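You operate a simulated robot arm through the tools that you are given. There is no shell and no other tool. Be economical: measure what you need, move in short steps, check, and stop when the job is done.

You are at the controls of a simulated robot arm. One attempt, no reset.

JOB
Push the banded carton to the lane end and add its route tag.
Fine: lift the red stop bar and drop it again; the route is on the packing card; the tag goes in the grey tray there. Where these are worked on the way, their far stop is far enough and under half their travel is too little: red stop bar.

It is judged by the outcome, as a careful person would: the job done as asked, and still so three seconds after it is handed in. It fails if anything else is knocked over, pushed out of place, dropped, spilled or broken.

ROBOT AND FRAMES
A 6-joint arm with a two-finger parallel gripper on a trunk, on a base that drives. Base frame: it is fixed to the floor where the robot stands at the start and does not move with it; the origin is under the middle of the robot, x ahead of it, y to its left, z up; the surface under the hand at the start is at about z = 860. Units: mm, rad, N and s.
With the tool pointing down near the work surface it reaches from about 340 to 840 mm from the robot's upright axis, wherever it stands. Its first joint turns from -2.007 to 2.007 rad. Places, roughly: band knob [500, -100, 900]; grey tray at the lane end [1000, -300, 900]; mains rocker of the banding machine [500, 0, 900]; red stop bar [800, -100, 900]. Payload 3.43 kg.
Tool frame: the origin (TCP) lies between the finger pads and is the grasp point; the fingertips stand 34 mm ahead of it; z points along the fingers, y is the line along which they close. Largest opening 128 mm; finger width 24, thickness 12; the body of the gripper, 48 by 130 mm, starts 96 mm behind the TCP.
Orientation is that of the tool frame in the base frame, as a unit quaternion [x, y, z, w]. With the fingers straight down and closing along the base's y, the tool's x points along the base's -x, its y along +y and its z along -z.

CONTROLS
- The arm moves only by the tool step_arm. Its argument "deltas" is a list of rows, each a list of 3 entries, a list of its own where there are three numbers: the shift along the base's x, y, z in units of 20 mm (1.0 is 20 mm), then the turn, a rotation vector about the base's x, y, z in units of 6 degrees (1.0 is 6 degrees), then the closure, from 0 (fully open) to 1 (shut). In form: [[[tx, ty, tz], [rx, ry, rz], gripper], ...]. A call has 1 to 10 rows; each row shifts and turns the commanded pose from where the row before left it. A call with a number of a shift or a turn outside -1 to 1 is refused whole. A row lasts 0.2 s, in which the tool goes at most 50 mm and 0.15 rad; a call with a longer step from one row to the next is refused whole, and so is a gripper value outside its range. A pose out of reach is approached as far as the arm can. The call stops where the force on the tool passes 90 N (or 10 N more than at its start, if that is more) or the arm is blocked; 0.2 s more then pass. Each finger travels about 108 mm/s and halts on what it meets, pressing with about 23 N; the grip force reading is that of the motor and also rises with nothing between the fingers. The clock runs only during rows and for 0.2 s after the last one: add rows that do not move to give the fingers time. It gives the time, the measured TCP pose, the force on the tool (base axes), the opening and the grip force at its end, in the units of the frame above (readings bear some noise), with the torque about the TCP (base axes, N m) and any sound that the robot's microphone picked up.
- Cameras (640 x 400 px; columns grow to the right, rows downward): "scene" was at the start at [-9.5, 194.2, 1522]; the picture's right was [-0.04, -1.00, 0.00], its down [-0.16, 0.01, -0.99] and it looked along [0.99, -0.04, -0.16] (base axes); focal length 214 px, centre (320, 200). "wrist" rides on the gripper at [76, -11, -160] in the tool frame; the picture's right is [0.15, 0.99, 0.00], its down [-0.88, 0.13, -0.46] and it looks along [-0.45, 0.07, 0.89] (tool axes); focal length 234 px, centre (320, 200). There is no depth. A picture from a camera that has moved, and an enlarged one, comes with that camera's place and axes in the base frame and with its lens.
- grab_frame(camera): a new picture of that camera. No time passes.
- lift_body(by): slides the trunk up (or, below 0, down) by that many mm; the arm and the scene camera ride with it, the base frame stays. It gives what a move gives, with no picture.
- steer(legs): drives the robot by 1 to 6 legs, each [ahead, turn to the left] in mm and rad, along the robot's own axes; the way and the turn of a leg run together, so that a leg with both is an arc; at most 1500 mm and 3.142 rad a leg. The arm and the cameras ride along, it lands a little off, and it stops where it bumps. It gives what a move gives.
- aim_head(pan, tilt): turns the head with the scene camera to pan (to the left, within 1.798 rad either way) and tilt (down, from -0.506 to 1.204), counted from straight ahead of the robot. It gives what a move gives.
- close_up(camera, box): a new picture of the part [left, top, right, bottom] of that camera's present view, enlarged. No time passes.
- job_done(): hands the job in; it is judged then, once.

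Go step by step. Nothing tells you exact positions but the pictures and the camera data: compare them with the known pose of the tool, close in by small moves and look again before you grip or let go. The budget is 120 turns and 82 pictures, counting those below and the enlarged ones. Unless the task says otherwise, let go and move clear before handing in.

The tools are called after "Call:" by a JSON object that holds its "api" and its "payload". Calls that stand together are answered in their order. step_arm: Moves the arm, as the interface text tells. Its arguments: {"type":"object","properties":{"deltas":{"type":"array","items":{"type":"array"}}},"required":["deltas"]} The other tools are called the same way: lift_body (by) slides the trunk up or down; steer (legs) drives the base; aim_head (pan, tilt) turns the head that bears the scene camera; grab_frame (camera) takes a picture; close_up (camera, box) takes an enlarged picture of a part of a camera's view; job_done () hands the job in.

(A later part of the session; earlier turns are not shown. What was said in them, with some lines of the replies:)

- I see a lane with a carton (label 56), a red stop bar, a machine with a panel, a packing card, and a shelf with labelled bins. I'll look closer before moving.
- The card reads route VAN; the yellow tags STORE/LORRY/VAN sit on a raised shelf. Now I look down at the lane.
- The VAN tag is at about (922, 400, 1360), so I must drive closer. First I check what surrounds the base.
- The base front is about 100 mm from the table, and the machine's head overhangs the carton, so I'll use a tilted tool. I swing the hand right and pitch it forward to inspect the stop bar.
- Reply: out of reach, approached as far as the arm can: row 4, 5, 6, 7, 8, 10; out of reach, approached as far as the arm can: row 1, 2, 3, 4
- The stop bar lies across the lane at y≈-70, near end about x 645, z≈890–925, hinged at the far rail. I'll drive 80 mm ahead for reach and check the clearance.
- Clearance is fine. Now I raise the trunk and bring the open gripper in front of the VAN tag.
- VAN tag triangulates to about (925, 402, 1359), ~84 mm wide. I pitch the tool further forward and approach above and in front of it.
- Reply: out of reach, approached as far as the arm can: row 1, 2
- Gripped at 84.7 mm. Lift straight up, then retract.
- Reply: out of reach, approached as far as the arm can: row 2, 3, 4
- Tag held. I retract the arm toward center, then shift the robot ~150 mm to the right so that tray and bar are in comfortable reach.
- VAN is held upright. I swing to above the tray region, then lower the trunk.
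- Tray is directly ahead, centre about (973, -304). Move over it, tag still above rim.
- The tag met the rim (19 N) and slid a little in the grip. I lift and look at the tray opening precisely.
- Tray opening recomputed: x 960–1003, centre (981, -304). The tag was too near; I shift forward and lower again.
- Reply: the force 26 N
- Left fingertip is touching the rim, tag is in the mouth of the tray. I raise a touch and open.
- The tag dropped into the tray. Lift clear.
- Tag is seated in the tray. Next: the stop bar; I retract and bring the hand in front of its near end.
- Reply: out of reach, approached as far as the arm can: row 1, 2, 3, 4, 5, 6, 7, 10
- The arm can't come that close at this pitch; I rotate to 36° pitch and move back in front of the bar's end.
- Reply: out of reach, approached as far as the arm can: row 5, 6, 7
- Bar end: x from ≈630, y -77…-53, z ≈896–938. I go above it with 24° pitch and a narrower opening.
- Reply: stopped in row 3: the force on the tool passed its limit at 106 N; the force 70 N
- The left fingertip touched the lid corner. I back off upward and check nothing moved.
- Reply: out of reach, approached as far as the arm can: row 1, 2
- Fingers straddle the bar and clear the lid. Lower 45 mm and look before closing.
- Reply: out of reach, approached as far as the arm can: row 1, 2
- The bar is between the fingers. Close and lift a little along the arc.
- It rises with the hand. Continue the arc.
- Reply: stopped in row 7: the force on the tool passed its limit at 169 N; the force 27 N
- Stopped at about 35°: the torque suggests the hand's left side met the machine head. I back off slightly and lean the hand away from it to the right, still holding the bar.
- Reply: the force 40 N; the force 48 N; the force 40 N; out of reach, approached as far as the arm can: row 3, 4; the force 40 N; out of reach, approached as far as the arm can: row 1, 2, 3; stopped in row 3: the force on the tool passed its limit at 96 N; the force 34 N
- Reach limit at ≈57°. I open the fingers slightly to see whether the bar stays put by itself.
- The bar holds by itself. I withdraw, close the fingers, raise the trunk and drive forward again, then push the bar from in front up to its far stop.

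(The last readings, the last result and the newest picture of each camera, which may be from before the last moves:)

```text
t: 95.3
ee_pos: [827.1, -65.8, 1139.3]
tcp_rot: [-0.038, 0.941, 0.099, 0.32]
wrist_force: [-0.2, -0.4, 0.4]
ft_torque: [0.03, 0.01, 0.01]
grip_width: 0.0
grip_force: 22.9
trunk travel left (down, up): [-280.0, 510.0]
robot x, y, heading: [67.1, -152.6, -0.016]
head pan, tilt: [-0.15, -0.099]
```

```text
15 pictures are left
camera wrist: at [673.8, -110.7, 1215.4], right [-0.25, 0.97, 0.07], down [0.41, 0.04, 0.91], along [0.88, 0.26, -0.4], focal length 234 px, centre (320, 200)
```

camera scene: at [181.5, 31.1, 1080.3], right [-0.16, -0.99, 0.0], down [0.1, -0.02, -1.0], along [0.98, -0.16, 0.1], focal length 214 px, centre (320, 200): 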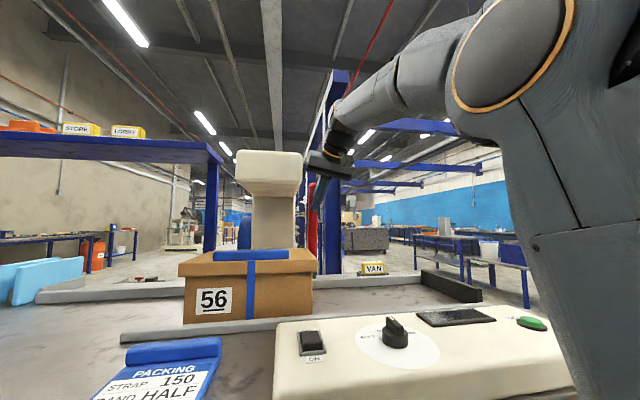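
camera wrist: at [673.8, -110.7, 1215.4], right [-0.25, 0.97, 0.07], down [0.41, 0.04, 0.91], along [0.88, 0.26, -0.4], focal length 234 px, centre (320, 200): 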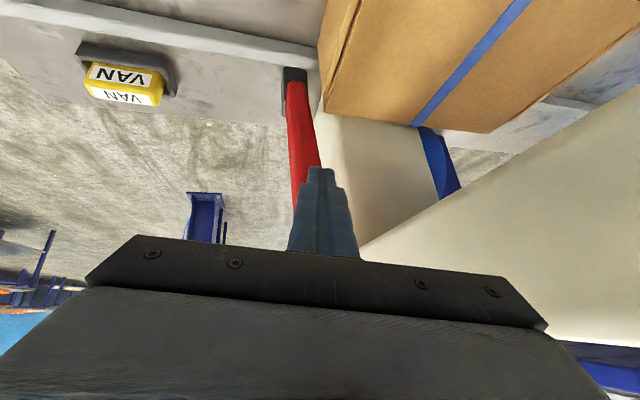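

The bar is now around 75°. Continue to the far stop.

Call:
{"api": "step_arm", "payload": {"deltas": [[[0.6, 0, 0], [0, 0, 0], 1], [[0.6, 0, 0], [0, 0, 0], 1], [[0.6, 0, 0], [0, 0, 0], 1]]}}

Call:
{"api": "step_arm", "payload": {"deltas": [[[0.5, 0, 0], [0, 0, 0], 1], [[0.5, 0, 0], [0, 0, 0], 1], [[0.5, 0, 0], [0, 0, 0], 1]]}}

```text
t: 96.1
ee_pos: [863.2, -66.0, 1138.7]
tcp_rot: [-0.038, 0.942, 0.099, 0.32]
wrist_force: [-0.1, 0.1, -0.1]
ft_torque: [0.02, -0.01, 0.02]
grip_width: 0.0
grip_force: 22.9
trunk travel left (down, up): [-280.0, 510.0]
robot x, y, heading: [63.8, -154.6, -0.009]
head pan, tilt: [-0.15, -0.099]
```

```text
t: 96.9
ee_pos: [891.7, -66.4, 1139.8]
tcp_rot: [-0.038, 0.941, 0.098, 0.321]
wrist_force: [0.1, -0.1, 0.0]
ft_torque: [-0.01, 0.0, 0.01]
grip_width: 0.0
grip_force: 22.8
trunk travel left (down, up): [-280.0, 510.0]
robot x, y, heading: [68.3, -149.5, -0.011]
head pan, tilt: [-0.15, -0.099]
```

Call:
{"api": "grab_frame", "payload": {"camera": "wrist"}}

```text
14 pictures are left
camera wrist: at [739.5, -110.4, 1216.0], right [-0.25, 0.97, 0.07], down [0.41, 0.04, 0.91], along [0.88, 0.26, -0.4], focal length 234 px, centre (320, 200)
```

wrist: 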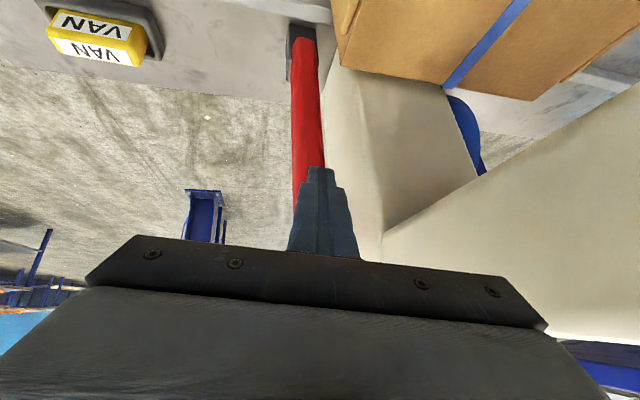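

The bar stands about vertical and stays. Now I retreat, back up a little for clearance from the machine head, and re-lean the hand for pushing the carton from its left side.

Call:
{"api": "step_arm", "payload": {"deltas": [[[-1, 0, 0], [0, 0, 0], 1], [[-1, 0, 0], [0, 0, 0], 1], [[-1, 0, 0], [0, 0, 0], 1], [[-1, 0, 0], [0, 0, 0], 1], [[-1, 0, 0], [0, 0, 0], 1], [[-1, 0, 0], [0, 0, 0], 1], [[-1, 0, 0], [0, 0, 0], 1], [[-1, 0, 0], [0, 0, 0], 1], [[-1, 0, 0], [0, 0, 0], 1]]}}

Call:
{"api": "steer", "payload": {"legs": [[-120, 0]]}}

Call:
{"api": "step_arm", "payload": {"deltas": [[[0, 1, 0], [-0.8, 0, -0.6], 1], [[0, 1, 0], [-0.8, 0, -0.6], 1], [[0, 1, 0], [-0.8, 0, -0.6], 1], [[0, 1, 0], [-0.8, 0, -0.6], 1], [[0, 1, 0], [-0.8, 0, -0.6], 1], [[0, 1, 0], [-0.8, 0, -0.6], 1], [[0, 1, 0], [0, 0, 0], 1], [[0, 1, 0], [0, 0, 0], 1], [[0, 1, 0], [0, 0, 0], 1], [[0, 1, 0], [0, 0, 0], 1]]}}

Call:
{"api": "step_arm", "payload": {"deltas": [[[0, 1, 0], [0, 0, 0], 1], [[0, 1, 0], [0, 0, 0], 1], [[0, 1, 0], [0, 0, 0], 1], [[0, 1, 0], [0, 0, 0], 1], [[0, 1, 0], [0, 0, 0], 1], [[0, 1, 0], [0, 0, 0], 1], [[0, 1, 0], [0, 0, 0], 1], [[0, 1, 0], [0, 0, 0], 1]]}}

Call:
{"api": "aim_head", "payload": {"pan": 0.0, "tilt": 0.25}}

Call:
{"api": "grab_frame", "payload": {"camera": "scene"}}

```text
t: 98.9
ee_pos: [713.5, -65.2, 1141.7]
tcp_rot: [-0.039, 0.942, 0.1, 0.318]
wrist_force: [-0.5, 0.7, -0.8]
ft_torque: [-0.01, 0.02, 0.04]
grip_width: 0.0
grip_force: 22.7
trunk travel left (down, up): [-280.0, 510.0]
robot x, y, heading: [64.0, -150.0, -0.015]
head pan, tilt: [-0.15, -0.099]
```

```text
t: 100.2
ee_pos: [590.8, -62.7, 1141.5]
tcp_rot: [-0.039, 0.942, 0.099, 0.319]
wrist_force: [0.7, -0.2, -0.1]
ft_torque: [-0.02, -0.03, 0.0]
grip_width: 0.0
grip_force: 23.0
trunk travel left (down, up): [-280.0, 510.0]
robot x, y, heading: [-56.2, -147.7, -0.012]
head pan, tilt: [-0.15, -0.099]
```

```text
t: 102.4
ee_pos: [592.1, 137.4, 1141.0]
tcp_rot: [0.058, 0.927, -0.198, 0.313]
wrist_force: [0.1, 0.7, 0.0]
ft_torque: [0.02, -0.01, 0.0]
grip_width: 0.1
grip_force: 22.7
trunk travel left (down, up): [-280.0, 510.0]
robot x, y, heading: [-54.8, -150.0, -0.011]
head pan, tilt: [-0.15, -0.099]
```

```text
t: 104.2
ee_pos: [586.1, 282.7, 1123.4]
tcp_rot: [0.059, 0.927, -0.198, 0.312]
wrist_force: [0.3, -0.4, -0.6]
ft_torque: [-0.07, -0.03, -0.06]
grip_width: 0.0
grip_force: 23.1
out of reach, approached as far as the arm can: row 7, 8
trunk travel left (down, up): [-280.0, 510.0]
robot x, y, heading: [-55.1, -148.7, -0.012]
head pan, tilt: [-0.15, -0.099]
```

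```text
t: 105.0
ee_pos: [587.3, 281.2, 1123.1]
tcp_rot: [0.058, 0.927, -0.198, 0.313]
wrist_force: [-0.7, 0.1, -0.3]
ft_torque: [-0.02, -0.02, 0.0]
grip_width: 0.0
grip_force: 23.2
trunk travel left (down, up): [-280.0, 510.0]
robot x, y, heading: [-57.7, -146.7, -0.012]
head pan, tilt: [0.0, 0.25]
```

```text
13 pictures are left
camera scene: at [66.4, 46.0, 1048.6], right [-0.01, -1.0, 0.0], down [-0.25, 0.0, -0.97], along [0.97, -0.01, -0.25], focal length 214 px, centre (320, 200)
```

scene: 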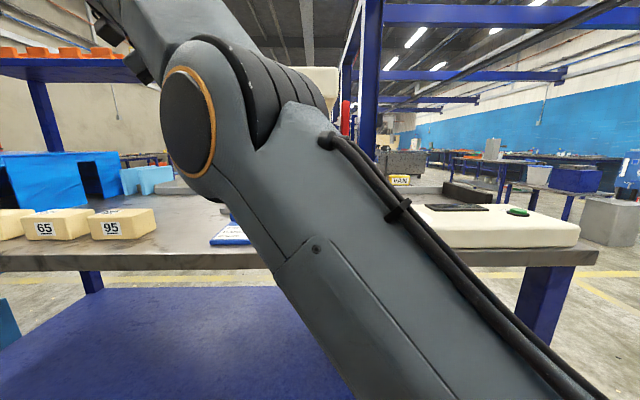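

The left side is out of comfortable reach from here. I raise the trunk (to clear the machine head), shift the robot ~190 mm left, and come back.

Call:
{"api": "lift_body", "payload": {"by": 300}}

Call:
{"api": "steer", "payload": {"legs": [[0, -0.6], [-330, 0], [0, 0.6], [330, 0]]}}

Call:
{"api": "step_arm", "payload": {"deltas": [[[0, -1, 0], [0, 0, 0], 1], [[0, -1, 0], [0, 0, 0], 1], [[0, -1, 0], [0, 0, 0], 1], [[0, -1, 0], [0, 0, 0], 1], [[0, -1, 0], [0, 0, 0], 1], [[0, -1, 0], [0, 0, 0], 1]]}}

```text
t: 108.0
ee_pos: [512.1, 283.3, 1422.0]
tcp_rot: [0.059, 0.927, -0.199, 0.312]
wrist_force: [-0.7, 0.3, -0.2]
ft_torque: [-0.01, -0.02, 0.01]
grip_width: 0.0
grip_force: 23.1
trunk travel left (down, up): [-580.0, 210.0]
robot x, y, heading: [-59.7, -147.7, -0.014]
head pan, tilt: [0.0, 0.25]
```

```text
t: 115.2
ee_pos: [552.0, 492.6, 1422.2]
tcp_rot: [0.041, 0.928, -0.192, 0.316]
wrist_force: [-0.1, 0.0, -1.0]
ft_torque: [-0.02, -0.01, 0.01]
grip_width: 0.2
grip_force: 23.1
trunk travel left (down, up): [-580.0, 210.0]
robot x, y, heading: [3.8, 37.6, 0.027]
head pan, tilt: [0.0, 0.25]
```

```text
t: 116.6
ee_pos: [549.9, 372.3, 1424.8]
tcp_rot: [0.041, 0.928, -0.192, 0.316]
wrist_force: [0.1, 0.4, -0.4]
ft_torque: [-0.04, -0.05, -0.02]
grip_width: 0.0
grip_force: 23.0
trunk travel left (down, up): [-580.0, 210.0]
robot x, y, heading: [2.4, 42.8, 0.026]
head pan, tilt: [0.0, 0.25]
```

Call:
{"api": "lift_body", "payload": {"by": -400}}

Call:
{"api": "aim_head", "payload": {"pan": 0.2, "tilt": 0.3}}

Call:
{"api": "grab_frame", "payload": {"camera": "scene"}}

```text
t: 120.5
ee_pos: [551.7, 372.2, 1021.8]
tcp_rot: [0.041, 0.928, -0.191, 0.317]
wrist_force: [-0.3, -0.5, -0.5]
ft_torque: [0.03, 0.01, -0.02]
grip_width: 0.2
grip_force: 22.8
trunk travel left (down, up): [-180.0, 610.0]
robot x, y, heading: [1.0, 43.0, 0.025]
head pan, tilt: [0.0, 0.25]
```

```text
t: 121.2
ee_pos: [552.4, 373.4, 1021.8]
tcp_rot: [0.041, 0.928, -0.192, 0.316]
wrist_force: [-1.3, 0.2, -0.5]
ft_torque: [-0.02, -0.01, -0.01]
grip_width: 0.0
grip_force: 23.8
trunk travel left (down, up): [-180.0, 610.0]
robot x, y, heading: [5.2, 45.0, 0.028]
head pan, tilt: [0.201, 0.3]
```

```text
12 pictures are left
camera scene: at [141.8, 258.9, 943.8], right [0.22, -0.97, 0.0], down [-0.29, -0.07, -0.96], along [0.93, 0.21, -0.3], focal length 214 px, centre (320, 200)
```

scene: 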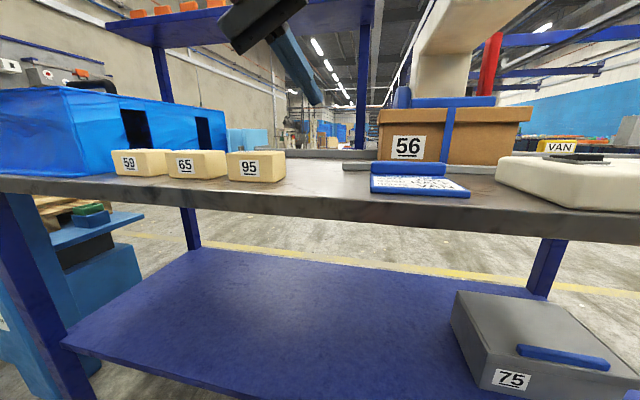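

Call:
{"api": "step_arm", "payload": {"deltas": [[[1, 0, 0], [0, 0, 0], 1], [[1, 0, 0], [0, 0, 0], 1], [[1, 0, 0], [0, 0, 0], 1], [[1, 0, 0], [0, 0, 0], 1], [[1, 0, 0], [0, 0, 0], 1], [[1, 0, 0], [0, 0, 0], 1], [[1, 0, 0], [0, 0, 0], 1], [[1, 0, 0], [0, 0, 0], 1], [[1, -1, -1], [0, 0, 0], 1], [[0, -1, -1], [0, 0, 0], 1]]}}

Call:
{"api": "step_arm", "payload": {"deltas": [[[0, 0, -1], [0, 0, 0], 1], [[0, 0, -1], [0, 0, 0], 1], [[0, 0, -0.3], [0, 0, 0], 1], [[0, -1, 0], [0, 0, 0], 1]]}}

Call:
{"api": "grab_frame", "payload": {"camera": "wrist"}}

```text
t: 123.4
ee_pos: [732.7, 334.0, 984.1]
tcp_rot: [0.041, 0.928, -0.192, 0.316]
wrist_force: [0.3, -0.7, 0.3]
ft_torque: [0.0, 0.01, 0.0]
grip_width: 0.0
grip_force: 22.9
trunk travel left (down, up): [-180.0, 610.0]
robot x, y, heading: [0.6, 40.7, 0.025]
head pan, tilt: [0.201, 0.3]
```

```text
t: 124.4
ee_pos: [730.7, 313.6, 936.5]
tcp_rot: [0.04, 0.928, -0.191, 0.317]
wrist_force: [-0.5, 0.0, 0.5]
ft_torque: [-0.04, -0.04, -0.02]
grip_width: 0.0
grip_force: 22.8
trunk travel left (down, up): [-180.0, 610.0]
robot x, y, heading: [1.8, 41.6, 0.025]
head pan, tilt: [0.201, 0.3]
```

```text
11 pictures are left
camera wrist: at [578.0, 360.2, 1010.0], right [0.08, 0.91, -0.41], down [0.47, 0.33, 0.82], along [0.88, -0.26, -0.4], focal length 234 px, centre (320, 200)
```

wrist: 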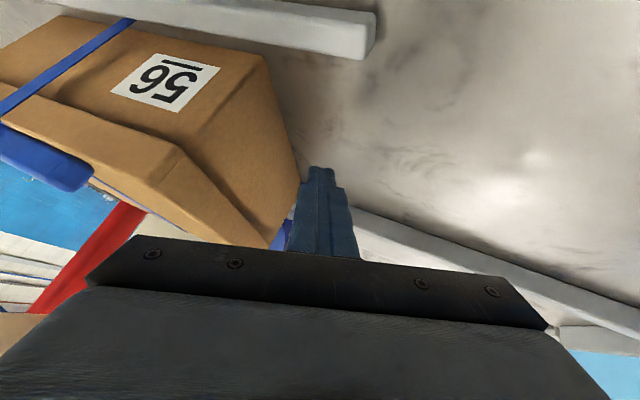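

Push the carton along the lane.

Call:
{"api": "step_arm", "payload": {"deltas": [[[0, -0.8, 0], [0, 0, 0], 1], [[0, -0.8, 0], [0, 0, 0], 1], [[0, -0.6, 0], [0, 0, 0], 1], [[0, -0.6, 0], [0, 0, 0], 1], [[0, -0.7, 0], [0, 0, 0], 1], [[0, -0.7, 0], [0, 0, 0], 1], [[0, -0.7, 0], [0, 0, 0], 1], [[0, -0.7, 0], [0, 0, 0], 1]]}}

Call:
{"api": "grab_frame", "payload": {"camera": "wrist"}}

```text
t: 126.2
ee_pos: [731.6, 201.4, 938.2]
tcp_rot: [0.043, 0.928, -0.193, 0.316]
wrist_force: [-0.4, 1.3, 1.7]
ft_torque: [0.03, 0.02, 0.03]
grip_width: 0.0
grip_force: 23.2
trunk travel left (down, up): [-180.0, 610.0]
robot x, y, heading: [-4.3, 42.8, 0.031]
head pan, tilt: [0.201, 0.3]
```

```text
10 pictures are left
camera wrist: at [577.9, 248.0, 1010.5], right [0.08, 0.91, -0.41], down [0.47, 0.33, 0.82], along [0.88, -0.26, -0.4], focal length 234 px, centre (320, 200)
```

wrist: 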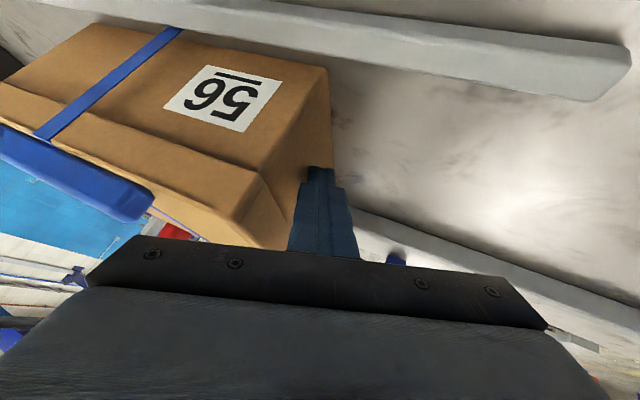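

Call:
{"api": "step_arm", "payload": {"deltas": [[[0, -0.7, 0], [0, 0, 0], 1], [[0, -0.7, 0], [0, 0, 0], 1], [[0, -0.7, 0], [0, 0, 0], 1], [[0, -0.7, 0], [0, 0, 0], 1], [[0, -0.7, 0], [0, 0, 0], 1], [[0, -0.7, 0], [0, 0, 0], 1], [[0, -0.7, 0], [0, 0, 0], 1], [[0, -0.7, 0], [0, 0, 0], 1], [[0, -0.7, 0], [0, 0, 0], 1], [[0, -0.7, 0], [0, 0, 0], 1]]}}

Call:
{"api": "step_arm", "payload": {"deltas": [[[0, -0.7, 0], [0, 0, 0], 1], [[0, -0.7, 0], [0, 0, 0], 1], [[0, -0.7, 0], [0, 0, 0], 1], [[0, -0.7, 0], [0, 0, 0], 1], [[0, -0.7, 0], [0, 0, 0], 1], [[0, -0.7, 0], [0, 0, 0], 1]]}}

Call:
{"api": "aim_head", "payload": {"pan": -0.5, "tilt": 0.2}}

Call:
{"api": "grab_frame", "payload": {"camera": "scene"}}

```text
t: 128.4
ee_pos: [733.4, 58.9, 937.5]
tcp_rot: [0.041, 0.928, -0.191, 0.316]
wrist_force: [-0.2, 0.3, 0.0]
ft_torque: [0.07, -0.01, -0.01]
grip_width: 0.1
grip_force: 22.9
trunk travel left (down, up): [-180.0, 610.0]
robot x, y, heading: [-0.7, 39.2, 0.034]
head pan, tilt: [0.201, 0.3]
```

```text
t: 129.8
ee_pos: [733.0, -23.9, 937.5]
tcp_rot: [0.041, 0.928, -0.191, 0.317]
wrist_force: [0.0, 1.9, 0.1]
ft_torque: [0.04, 0.0, -0.01]
grip_width: 0.0
grip_force: 23.4
trunk travel left (down, up): [-180.0, 610.0]
robot x, y, heading: [-4.2, 40.2, 0.026]
head pan, tilt: [0.201, 0.3]
```

```text
t: 130.8
ee_pos: [731.0, -22.6, 937.1]
tcp_rot: [0.042, 0.928, -0.191, 0.316]
wrist_force: [0.0, -0.2, 0.0]
ft_torque: [-0.01, 0.0, -0.01]
grip_width: 0.1
grip_force: 23.1
trunk travel left (down, up): [-180.0, 610.0]
robot x, y, heading: [2.1, 42.2, 0.03]
head pan, tilt: [-0.499, 0.201]
```

```text
9 pictures are left
camera scene: at [133.8, 195.5, 953.1], right [-0.46, -0.89, 0.0], down [-0.18, 0.09, -0.98], along [0.87, -0.45, -0.2], focal length 214 px, centre (320, 200)
```

scene: 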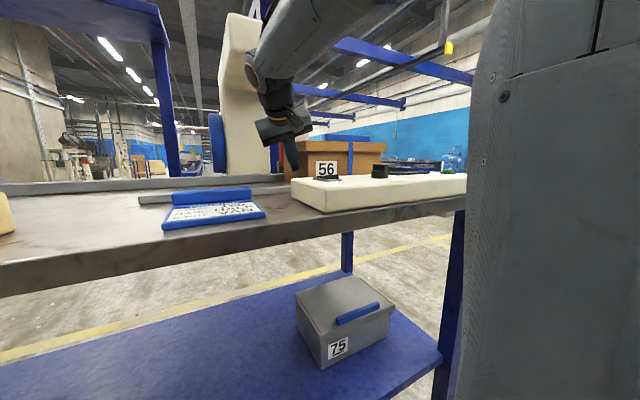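

Call:
{"api": "step_arm", "payload": {"deltas": [[[0, -0.7, 0], [0, 0, 0], 1], [[0, -0.7, 0], [0, 0, 0], 1], [[0, -0.7, 0], [0, 0, 0], 1], [[0, -0.7, 0], [0, 0, 0], 1], [[0, -0.7, 0], [0, 0, 0], 1], [[0, -0.7, 0], [0, 0, 0], 1], [[0, -0.7, 0], [0, 0, 0], 1]]}}

Call:
{"api": "step_arm", "payload": {"deltas": [[[0, -0.5, 0], [0, 0, 0], 1], [[0, -0.5, 0], [0, 0, 0], 1], [[0, -0.5, 0], [0, 0, 0], 1], [[0, -0.5, 0], [0, 0, 0], 1]]}}

Call:
{"api": "grab_frame", "payload": {"camera": "wrist"}}

```text
t: 132.4
ee_pos: [733.3, -123.1, 935.7]
tcp_rot: [0.042, 0.928, -0.193, 0.317]
wrist_force: [0.0, -0.2, 0.0]
ft_torque: [0.02, 0.01, 0.0]
grip_width: 0.0
grip_force: 23.5
trunk travel left (down, up): [-180.0, 610.0]
robot x, y, heading: [2.2, 40.2, 0.026]
head pan, tilt: [-0.499, 0.201]
```

```text
t: 133.4
ee_pos: [733.5, -154.8, 935.8]
tcp_rot: [0.04, 0.928, -0.189, 0.319]
wrist_force: [6.6, 39.9, 4.1]
ft_torque: [1.09, -0.22, 0.5]
grip_width: 0.0
grip_force: 23.1
trunk travel left (down, up): [-180.0, 610.0]
robot x, y, heading: [1.2, 41.2, 0.03]
head pan, tilt: [-0.499, 0.201]
```

```text
8 pictures are left
camera wrist: at [580.0, -109.0, 1008.8], right [0.07, 0.91, -0.41], down [0.46, 0.33, 0.82], along [0.88, -0.25, -0.39], focal length 234 px, centre (320, 200)
```

wrist: 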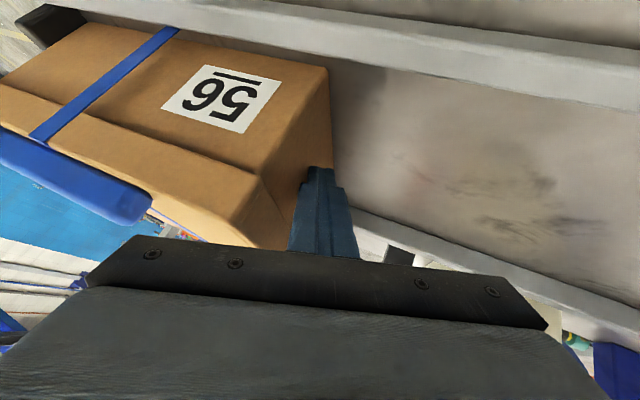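

The carton is against the end stop (≈40 N, arm stalled). I withdraw, raise, and reposition the robot on the right side to bring the bar down again.

Call:
{"api": "step_arm", "payload": {"deltas": [[[0, 0.6, 0], [0, 0, 0], 1], [[0, 0.6, 0], [0, 0, 0], 1], [[-1, 0, 0.3], [0, 0, 0], 1], [[-1, 0, 0.5], [0, 0, 0], 1], [[-1, 0, 0.5], [0, 0, 0], 1], [[-1, 0, 0.5], [0, 0, 0], 1], [[-0.5, 0, 0.5], [0, 0, 0], 1]]}}

Call:
{"api": "lift_body", "payload": {"by": 420}}

Call:
{"api": "steer", "payload": {"legs": [[-60, 0], [0, 0.58], [-330, 0], [0, -0.6], [350, 0]]}}

```text
t: 135.1
ee_pos: [640.6, -140.0, 982.0]
tcp_rot: [0.042, 0.928, -0.191, 0.316]
wrist_force: [0.1, 0.3, -0.4]
ft_torque: [0.01, -0.04, -0.02]
grip_width: 0.0
grip_force: 23.0
trunk travel left (down, up): [-180.0, 610.0]
robot x, y, heading: [2.7, 43.4, 0.026]
head pan, tilt: [-0.499, 0.201]
```

```text
refused: 420 is not a number from -400 to 400
```

```text
t: 143.0
ee_pos: [658.6, -352.9, 982.2]
tcp_rot: [0.057, 0.927, -0.197, 0.312]
wrist_force: [-2.8, -0.5, -1.1]
ft_torque: [0.04, 0.03, -0.08]
grip_width: 0.0
grip_force: 22.8
trunk travel left (down, up): [-180.0, 610.0]
robot x, y, heading: [23.5, -151.8, -0.012]
head pan, tilt: [-0.499, 0.201]
```

The lift was refused (limit 400), so the drive happened with a low hand. I check the surroundings right away.

Call:
{"api": "grab_frame", "payload": {"camera": "wrist"}}

```text
7 pictures are left
camera wrist: at [507.7, -300.6, 1055.3], right [0.11, 0.9, -0.41], down [0.48, 0.32, 0.82], along [0.87, -0.29, -0.4], focal length 234 px, centre (320, 200)
```

wrist: 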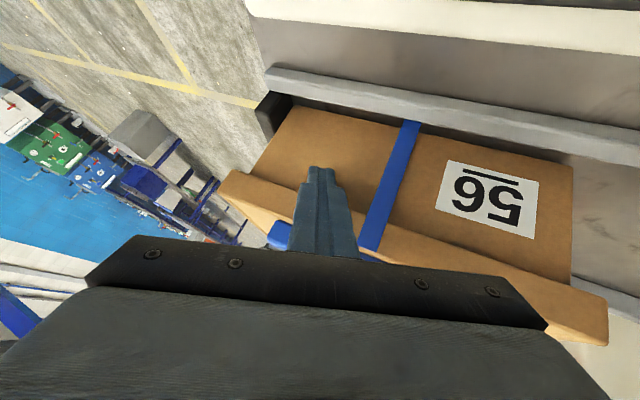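

Carton is undisturbed against the stop. I back off, raise, lean the hand the other way and line up with the vertical bar.

Call:
{"api": "steer", "payload": {"legs": [[-60, 0]]}}

Call:
{"api": "lift_body", "payload": {"by": 140}}

Call:
{"api": "step_arm", "payload": {"deltas": [[[0, 1, 0], [0.8, 0, 0.6], 0.6], [[0, 1, 0], [0.8, 0, 0.6], 0.6], [[0, 1, 0], [0.8, 0, 0.6], 0.6], [[0, 1, 0], [0.8, 0, 0.6], 0.6], [[0, 1, 0], [0.8, 0, 0.6], 0.6], [[0, 1, 0], [0.8, 0, 0.6], 0.6], [[0, 1, 0], [0, 0, 0], 0.6], [[0, 1, 0], [0, 0, 0], 0.6], [[0, 1, 0], [0, 0, 0], 0.6], [[0, 1, 0], [0, 0, 0], 0.6]]}}

Call:
{"api": "step_arm", "payload": {"deltas": [[[0, 1, 0], [0, 0, 0], 0.6], [[0, 1, 0], [0, 0, 0], 0.6], [[0, 1, 0], [0, 0, 0], 0.6], [[0, 0.8, 0], [0, 0, 0], 0.6]]}}

Call:
{"api": "steer", "payload": {"legs": [[100, 0]]}}

```text
t: 143.9
ee_pos: [599.4, -351.1, 981.5]
tcp_rot: [0.057, 0.927, -0.197, 0.313]
wrist_force: [0.4, 1.1, 0.7]
ft_torque: [-0.01, 0.02, -0.03]
grip_width: 0.0
grip_force: 22.6
trunk travel left (down, up): [-180.0, 610.0]
robot x, y, heading: [-33.6, -149.7, -0.009]
head pan, tilt: [-0.499, 0.201]
```

```text
t: 145.6
ee_pos: [600.5, -352.4, 1121.9]
tcp_rot: [0.057, 0.927, -0.197, 0.314]
wrist_force: [0.5, 0.4, -0.3]
ft_torque: [0.03, 0.03, 0.0]
grip_width: 0.1
grip_force: 23.2
trunk travel left (down, up): [-320.0, 470.0]
robot x, y, heading: [-37.3, -152.1, -0.009]
head pan, tilt: [-0.499, 0.201]
```

```text
t: 147.8
ee_pos: [601.4, -152.8, 1122.8]
tcp_rot: [-0.04, 0.941, 0.099, 0.32]
wrist_force: [0.4, -0.9, -0.5]
ft_torque: [0.02, 0.04, -0.02]
grip_width: 51.2
grip_force: 0.1
trunk travel left (down, up): [-320.0, 470.0]
robot x, y, heading: [-34.8, -151.9, -0.009]
head pan, tilt: [-0.499, 0.201]
```

```text
t: 148.8
ee_pos: [600.3, -79.4, 1121.9]
tcp_rot: [-0.041, 0.941, 0.1, 0.32]
wrist_force: [0.6, -0.7, -0.2]
ft_torque: [0.0, 0.01, 0.01]
grip_width: 51.3
grip_force: 0.0
trunk travel left (down, up): [-320.0, 470.0]
robot x, y, heading: [-35.1, -147.4, -0.007]
head pan, tilt: [-0.499, 0.201]
```

```text
t: 150.0
ee_pos: [701.7, -81.1, 1121.6]
tcp_rot: [-0.04, 0.941, 0.1, 0.321]
wrist_force: [-0.4, 0.2, -0.4]
ft_torque: [0.03, 0.01, -0.02]
grip_width: 51.1
grip_force: 0.1
trunk travel left (down, up): [-320.0, 470.0]
robot x, y, heading: [66.0, -149.9, -0.013]
head pan, tilt: [-0.499, 0.201]
```

Call:
{"api": "step_arm", "payload": {"deltas": [[[1, 0.4, 0], [0, 0, 0], 0.6], [[1, 0.4, 0], [0, 0, 0], 0.6], [[1, 0, 0], [0, 0, 0], 0.6], [[1, 0, 0], [0, 0, 0], 0.6], [[1, 0, 0], [0, 0, 0], 0.6], [[1, 0, 0], [0, 0, 0], 0.6], [[0.5, 0, 0], [0, 0, 0], 0.6]]}}

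Call:
{"api": "grab_frame", "payload": {"camera": "wrist"}}

```text
t: 151.6
ee_pos: [831.4, -65.0, 1121.8]
tcp_rot: [-0.04, 0.941, 0.1, 0.321]
wrist_force: [-0.7, -1.2, 0.3]
ft_torque: [0.02, 0.01, -0.02]
grip_width: 51.3
grip_force: 0.1
trunk travel left (down, up): [-320.0, 470.0]
robot x, y, heading: [69.0, -152.9, -0.006]
head pan, tilt: [-0.499, 0.201]
```

```text
6 pictures are left
camera wrist: at [678.0, -111.1, 1196.4], right [-0.25, 0.96, 0.07], down [0.41, 0.04, 0.91], along [0.88, 0.26, -0.4], focal length 234 px, centre (320, 200)
```

wrist: 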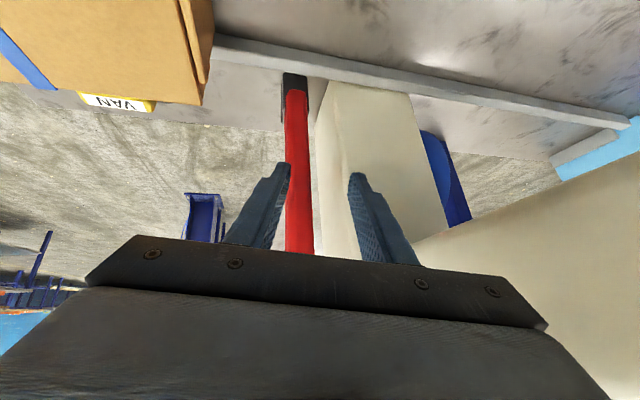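

Bar is at y≈-69 between finger lines. Advance and pinch.

Call:
{"api": "step_arm", "payload": {"deltas": [[[1, -0.2, 0], [0, 0, 0], 0.6], [[1, 0, 0], [0, 0, 0], 0.6], [[1, 0, 0], [0, 0, 0], 0.6], [[1, 0, 0], [0, 0, 0], 0.6], [[0.2, 0, 0], [0, 0, 0], 0.6], [[0, 0, 0], [0, 0, 0], 0.75], [[0, 0, 0], [0, 0, 0], 1], [[0, 0, 0], [0, 0, 0], 1]]}}

```text
t: 153.4
ee_pos: [914.7, -64.9, 1121.6]
tcp_rot: [-0.042, 0.941, 0.101, 0.321]
wrist_force: [1.9, 31.7, 5.4]
ft_torque: [-0.92, -0.39, 0.2]
grip_width: 36.5
grip_force: 44.8
trunk travel left (down, up): [-320.0, 470.0]
robot x, y, heading: [67.7, -149.4, -0.008]
head pan, tilt: [-0.499, 0.201]
```

Pinched. Bring the bar down along the arc.

Call:
{"api": "step_arm", "payload": {"deltas": [[[-0.83, 0, -0.08], [0, 0, 0], 1], [[-0.82, 0, -0.14], [0, 0, 0], 1], [[-0.8, 0, -0.21], [0, 0, 0], 1], [[-0.785, 0, -0.27], [0, 0, 0], 1], [[-0.76, 0, -0.34], [0, 0, 0], 1], [[-0.73, 0, -0.4], [0, 0, 0], 1], [[-0.7, 0, -0.45], [0, 0, 0], 1]]}}

Call:
{"api": "step_arm", "payload": {"deltas": [[[-0.65, 0, -0.51], [0, 0, 0], 1], [[-0.61, 0, -0.56], [0, 0, 0], 1], [[-0.57, 0, -0.61], [0, 0, 0], 1], [[-0.51, 0, -0.65], [0, 0, 0], 1]]}}

```text
t: 155.0
ee_pos: [807.9, -68.7, 1078.2]
tcp_rot: [-0.039, 0.943, 0.098, 0.316]
wrist_force: [0.2, 1.4, -0.1]
ft_torque: [-0.1, -0.02, -0.06]
grip_width: 0.0
grip_force: 32.8
trunk travel left (down, up): [-320.0, 470.0]
robot x, y, heading: [64.8, -151.9, -0.015]
head pan, tilt: [-0.499, 0.201]
```

```text
t: 156.0
ee_pos: [761.3, -67.0, 1037.0]
tcp_rot: [-0.04, 0.941, 0.099, 0.32]
wrist_force: [0.0, 0.3, -0.4]
ft_torque: [0.01, -0.03, 0.03]
grip_width: 0.0
grip_force: 33.1
trunk travel left (down, up): [-320.0, 470.0]
robot x, y, heading: [66.7, -149.6, -0.01]
head pan, tilt: [-0.499, 0.201]
```

The grip slipped off; look where the bar is now.

Call:
{"api": "grab_frame", "payload": {"camera": "wrist"}}

```text
5 pictures are left
camera wrist: at [608.3, -113.0, 1112.1], right [-0.25, 0.96, 0.07], down [0.41, 0.04, 0.91], along [0.88, 0.26, -0.4], focal length 234 px, centre (320, 200)
```

wrist: 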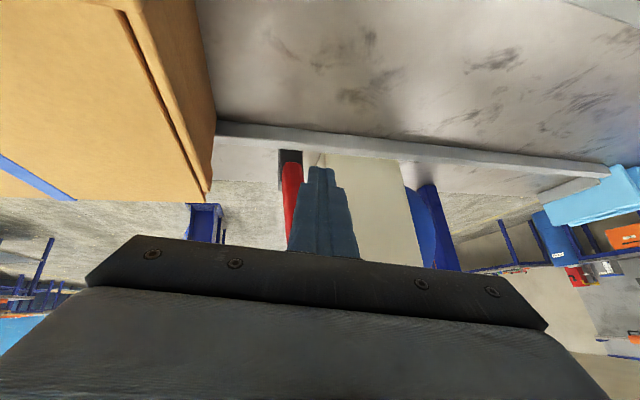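

The bar is still upright. I'll hook it from behind at the top instead: raise, drive slightly forward, and pass over it.

Call:
{"api": "lift_body", "payload": {"by": 235}}

Call:
{"api": "steer", "payload": {"legs": [[25, 0]]}}

Call:
{"api": "step_arm", "payload": {"deltas": [[[1, 0, 0], [0, 0, 0], 1], [[1, 0, 0], [0, 0, 0], 1], [[1, 0, 0], [0, 0, 0], 1], [[1, 0, 0], [0, 0, 0], 1], [[1, 0, 0], [0, 0, 0], 1], [[1, 0, 0], [0, 0, 0], 1], [[1, 0, 0], [0, 0, 0], 1], [[1, 0, 0], [0, 0, 0], 1], [[1, 0, 0], [0, 0, 0], 1], [[0.5, 0, 0], [0, 0, 0], 1]]}}

Call:
{"api": "grab_frame", "payload": {"camera": "wrist"}}

```text
t: 158.4
ee_pos: [761.6, -68.8, 1273.4]
tcp_rot: [-0.039, 0.941, 0.099, 0.321]
wrist_force: [0.3, -0.3, 0.6]
ft_torque: [0.02, 0.0, 0.02]
grip_width: 0.0
grip_force: 32.9
trunk travel left (down, up): [-555.0, 235.0]
robot x, y, heading: [66.8, -150.6, -0.011]
head pan, tilt: [-0.499, 0.201]
```

```text
t: 159.2
ee_pos: [785.6, -71.8, 1272.9]
tcp_rot: [-0.039, 0.941, 0.1, 0.321]
wrist_force: [-1.7, -0.2, 1.0]
ft_torque: [0.01, -0.03, -0.03]
grip_width: 0.2
grip_force: 32.7
trunk travel left (down, up): [-555.0, 235.0]
robot x, y, heading: [89.9, -149.1, -0.008]
head pan, tilt: [-0.499, 0.201]
```

```text
t: 161.4
ee_pos: [973.7, -71.8, 1271.6]
tcp_rot: [-0.039, 0.941, 0.099, 0.32]
wrist_force: [-0.2, 0.5, -0.3]
ft_torque: [0.02, -0.01, 0.0]
grip_width: 0.0
grip_force: 33.4
trunk travel left (down, up): [-555.0, 235.0]
robot x, y, heading: [85.6, -149.9, -0.004]
head pan, tilt: [-0.499, 0.201]
```

```text
4 pictures are left
camera wrist: at [820.8, -117.0, 1346.6], right [-0.25, 0.97, 0.07], down [0.41, 0.04, 0.91], along [0.88, 0.26, -0.4], focal length 234 px, centre (320, 200)
```

wrist: 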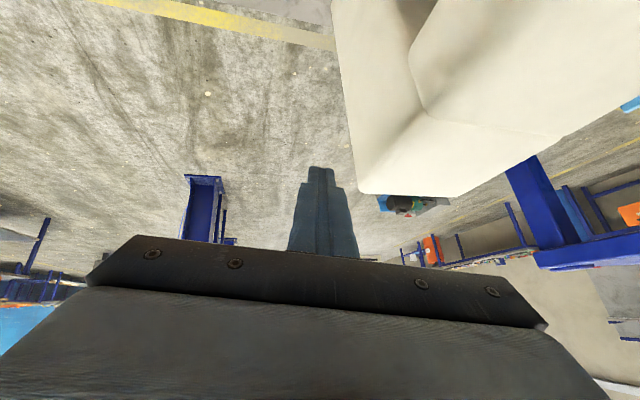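

Call:
{"api": "step_arm", "payload": {"deltas": [[[0.8, 0.2, 0], [0, 0, 0], 1], [[0, 0, -1], [0, 0, 0], 1], [[0, 0, -1], [0, 0, 0], 1], [[0, 0, -1], [0, 0, 0], 1], [[0, 0, -0.3], [0, 0, 0], 1]]}}

Call:
{"api": "step_arm", "payload": {"deltas": [[[-0.7, 0, 0], [0, 0, 0], 1], [[-0.7, 0, 0], [0, 0, 0], 1], [[-0.7, 0, 0], [0, 0, 0], 1], [[-0.7, 0, 0], [0, 0, 0], 1], [[-0.7, 0, -0.1], [0, 0, 0], 1], [[-0.7, 0, -0.1], [0, 0, 0], 1], [[-0.7, 0, -0.2], [0, 0, 0], 1], [[-0.7, 0, -0.2], [0, 0, 0], 1]]}}

Call:
{"api": "aim_head", "payload": {"pan": 0.0, "tilt": 0.3}}

Call:
{"api": "grab_frame", "payload": {"camera": "scene"}}

```text
t: 162.6
ee_pos: [990.1, -66.4, 1207.3]
tcp_rot: [-0.039, 0.941, 0.098, 0.32]
wrist_force: [-0.2, -0.2, 0.2]
ft_torque: [-0.01, -0.01, -0.01]
grip_width: 0.0
grip_force: 33.6
trunk travel left (down, up): [-555.0, 235.0]
robot x, y, heading: [89.4, -152.7, -0.006]
head pan, tilt: [-0.499, 0.201]
```

```text
t: 164.4
ee_pos: [880.2, -66.2, 1194.7]
tcp_rot: [-0.04, 0.941, 0.1, 0.32]
wrist_force: [0.3, 0.6, 0.0]
ft_torque: [0.02, 0.01, -0.04]
grip_width: 0.2
grip_force: 32.8
trunk travel left (down, up): [-555.0, 235.0]
robot x, y, heading: [91.1, -152.3, -0.009]
head pan, tilt: [-0.499, 0.201]
```

```text
t: 165.4
ee_pos: [879.7, -65.0, 1195.4]
tcp_rot: [-0.039, 0.941, 0.099, 0.321]
wrist_force: [0.1, 0.4, 1.0]
ft_torque: [0.0, 0.01, 0.02]
grip_width: 0.1
grip_force: 33.3
trunk travel left (down, up): [-555.0, 235.0]
robot x, y, heading: [91.1, -147.1, -0.006]
head pan, tilt: [0.0, 0.3]
```

```text
3 pictures are left
camera scene: at [136.0, 43.6, 1318.8], right [-0.01, -1.0, 0.0], down [-0.3, 0.0, -0.96], along [0.96, -0.01, -0.3], focal length 214 px, centre (320, 200)
```

scene: 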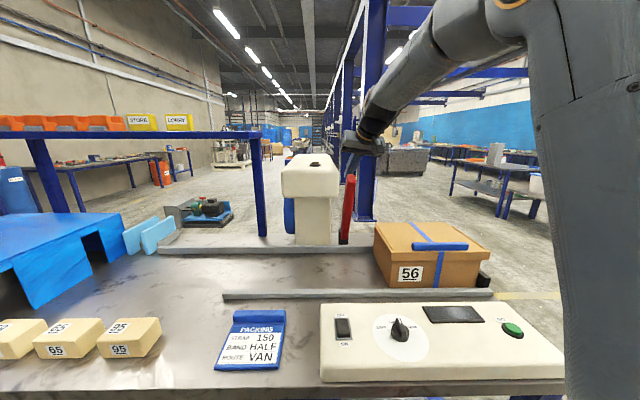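

The bar is tipping towards me. Continue down along the arc.

Call:
{"api": "step_arm", "payload": {"deltas": [[[-0.9, 0, -0.2], [0, 0, 0], 1], [[-0.9, 0, -0.25], [0, 0, 0], 1], [[-0.85, 0, -0.35], [0, 0, 0], 1], [[-0.85, 0, -0.38], [0, 0, 0], 1], [[-0.8, 0, -0.45], [0, 0, 0], 1], [[-0.8, 0, -0.5], [0, 0, 0], 1], [[-0.75, 0, -0.58], [0, 0, 0], 1], [[-0.7, 0, -0.62], [0, 0, 0], 1]]}}

Call:
{"api": "grab_frame", "payload": {"camera": "wrist"}}

```text
t: 167.2
ee_pos: [748.4, -66.7, 1128.5]
tcp_rot: [-0.039, 0.941, 0.099, 0.321]
wrist_force: [0.2, 0.3, -0.1]
ft_torque: [0.01, -0.03, 0.0]
grip_width: 0.1
grip_force: 32.8
trunk travel left (down, up): [-555.0, 235.0]
robot x, y, heading: [92.7, -153.5, -0.005]
head pan, tilt: [0.0, 0.3]
```

```text
2 pictures are left
camera wrist: at [595.1, -112.1, 1204.3], right [-0.25, 0.97, 0.07], down [0.41, 0.04, 0.91], along [0.88, 0.26, -0.4], focal length 234 px, centre (320, 200)
```

wrist: 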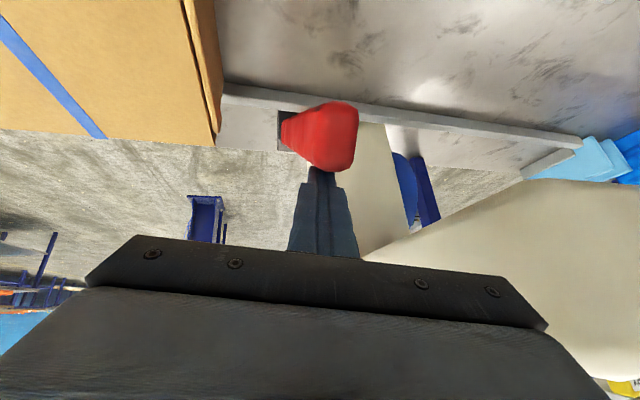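

The finger is now on top of the bar. Press straight down.

Call:
{"api": "step_arm", "payload": {"deltas": [[[0, 0, -0.7], [0, 0, 0], 1], [[0, 0, -0.7], [0, 0, 0], 1], [[0, 0, -0.7], [0, 0, 0], 1], [[0, 0, -0.7], [0, 0, 0], 1], [[0, 0, -0.7], [0, 0, 0], 1], [[0, 0, -0.7], [0, 0, 0], 1], [[0, 0, -0.7], [0, 0, 0], 1], [[0, 0, -0.7], [0, 0, 0], 1]]}}

Call:
{"api": "step_arm", "payload": {"deltas": [[[0, 0, -0.5], [0, 0, 0], 1], [[0, 0, -0.5], [0, 0, 0], 1], [[0, 0, -0.5], [0, 0, 0], 1], [[0, 0, -0.5], [0, 0, 0], 1], [[0, 0, -0.5], [0, 0, 0], 1]]}}

```text
t: 169.0
ee_pos: [749.3, -65.7, 1015.3]
tcp_rot: [-0.039, 0.941, 0.098, 0.32]
wrist_force: [-0.3, -0.3, -1.1]
ft_torque: [-0.03, 0.03, 0.03]
grip_width: 0.1
grip_force: 32.5
trunk travel left (down, up): [-555.0, 235.0]
robot x, y, heading: [91.7, -149.7, -0.009]
head pan, tilt: [0.0, 0.3]
```

```text
t: 170.2
ee_pos: [747.7, -67.0, 972.6]
tcp_rot: [-0.04, 0.939, 0.1, 0.327]
wrist_force: [-17.0, 0.9, 58.8]
ft_torque: [-0.04, -0.16, 0.04]
grip_width: 0.1
grip_force: 33.0
trunk travel left (down, up): [-555.0, 235.0]
robot x, y, heading: [90.3, -150.9, -0.001]
head pan, tilt: [0.0, 0.3]
```

The bar is at its lower stop (59 N at the expected height). Lift clear, retract, and verify.

Call:
{"api": "step_arm", "payload": {"deltas": [[[0, 0, 0.8], [0, 0, 0], 1], [[0, 0, 1], [0, 0, 0], 1], [[0, 0, 1], [0, 0, 0], 1], [[0, 0, 1], [0, 0, 0], 1], [[0, 0, 1], [0, 0, 0], 1]]}}

Call:
{"api": "steer", "payload": {"legs": [[-150, 0]]}}

Call:
{"api": "aim_head", "payload": {"pan": -0.1, "tilt": 0.4}}

Call:
{"api": "grab_frame", "payload": {"camera": "scene"}}

```text
t: 171.4
ee_pos: [746.0, -65.9, 1064.0]
tcp_rot: [-0.041, 0.941, 0.1, 0.32]
wrist_force: [0.2, 0.6, 0.2]
ft_torque: [0.0, 0.03, -0.01]
grip_width: 0.1
grip_force: 32.9
trunk travel left (down, up): [-555.0, 235.0]
robot x, y, heading: [90.3, -153.3, -0.009]
head pan, tilt: [0.0, 0.3]
```

```text
t: 172.8
ee_pos: [592.3, -66.6, 1063.0]
tcp_rot: [-0.037, 0.941, 0.098, 0.321]
wrist_force: [0.5, 0.8, -0.2]
ft_torque: [-0.01, 0.0, 0.03]
grip_width: 0.0
grip_force: 32.8
trunk travel left (down, up): [-555.0, 235.0]
robot x, y, heading: [-64.3, -152.7, -0.013]
head pan, tilt: [0.0, 0.3]
```

```text
t: 173.4
ee_pos: [592.8, -65.8, 1063.6]
tcp_rot: [-0.037, 0.941, 0.099, 0.321]
wrist_force: [0.8, 0.2, -0.2]
ft_torque: [0.02, -0.01, -0.01]
grip_width: 0.0
grip_force: 32.6
trunk travel left (down, up): [-555.0, 235.0]
robot x, y, heading: [-62.9, -151.6, -0.012]
head pan, tilt: [-0.099, 0.4]
```

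```text
1 pictures are left
camera scene: at [-18.4, 35.6, 1309.6], right [-0.11, -0.99, 0.0], down [-0.39, 0.04, -0.92], along [0.92, -0.1, -0.39], focal length 214 px, centre (320, 200)
```

scene: 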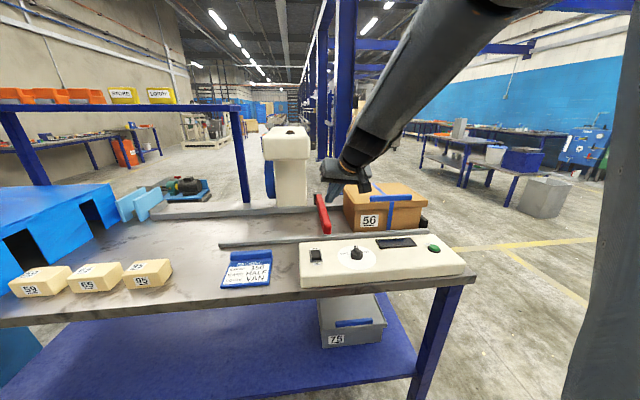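

Call:
{"api": "close_up", "payload": {"camera": "scene", "box": [290, 160, 450, 260]}}

```text
4.00 times, centred on (370, 210) of scene
camera zoom: at [-18.4, 35.6, 1309.6], right [-0.11, -0.99, 0.0], down [-0.39, 0.04, -0.92], along [0.92, -0.1, -0.39], focal length 858 px, centre (120, 160)
```

zoom: 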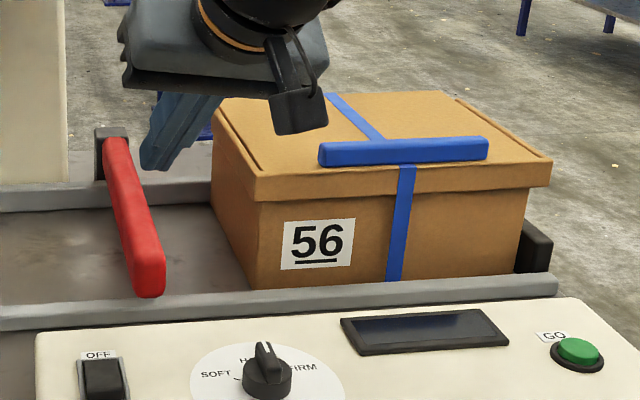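

The bar lies down across the lane behind the carton. The carton sits straight against the end stop, the tag is in the tray, and the hand is clear, so I'm handing in.

Call:
{"api": "job_done", "payload": {}}

```text
The job is handed in.
```

The banded carton (56) is pushed up to the lane-end stop, the VAN tag is in the grey tray there, and the red stop bar was lifted to upright and lowered again.

A fingertip hit the carton lid once (about 106 N), and the hand met the machine head while raising the bar (about 169 N). Later pictures showed the carton in place and no visible damage. I didn't look at the machine head up close after that contact. The tag can't be seen in the last pictures because the carton hides it. It was seated in the tray when last clearly seen, before the carton was pushed.
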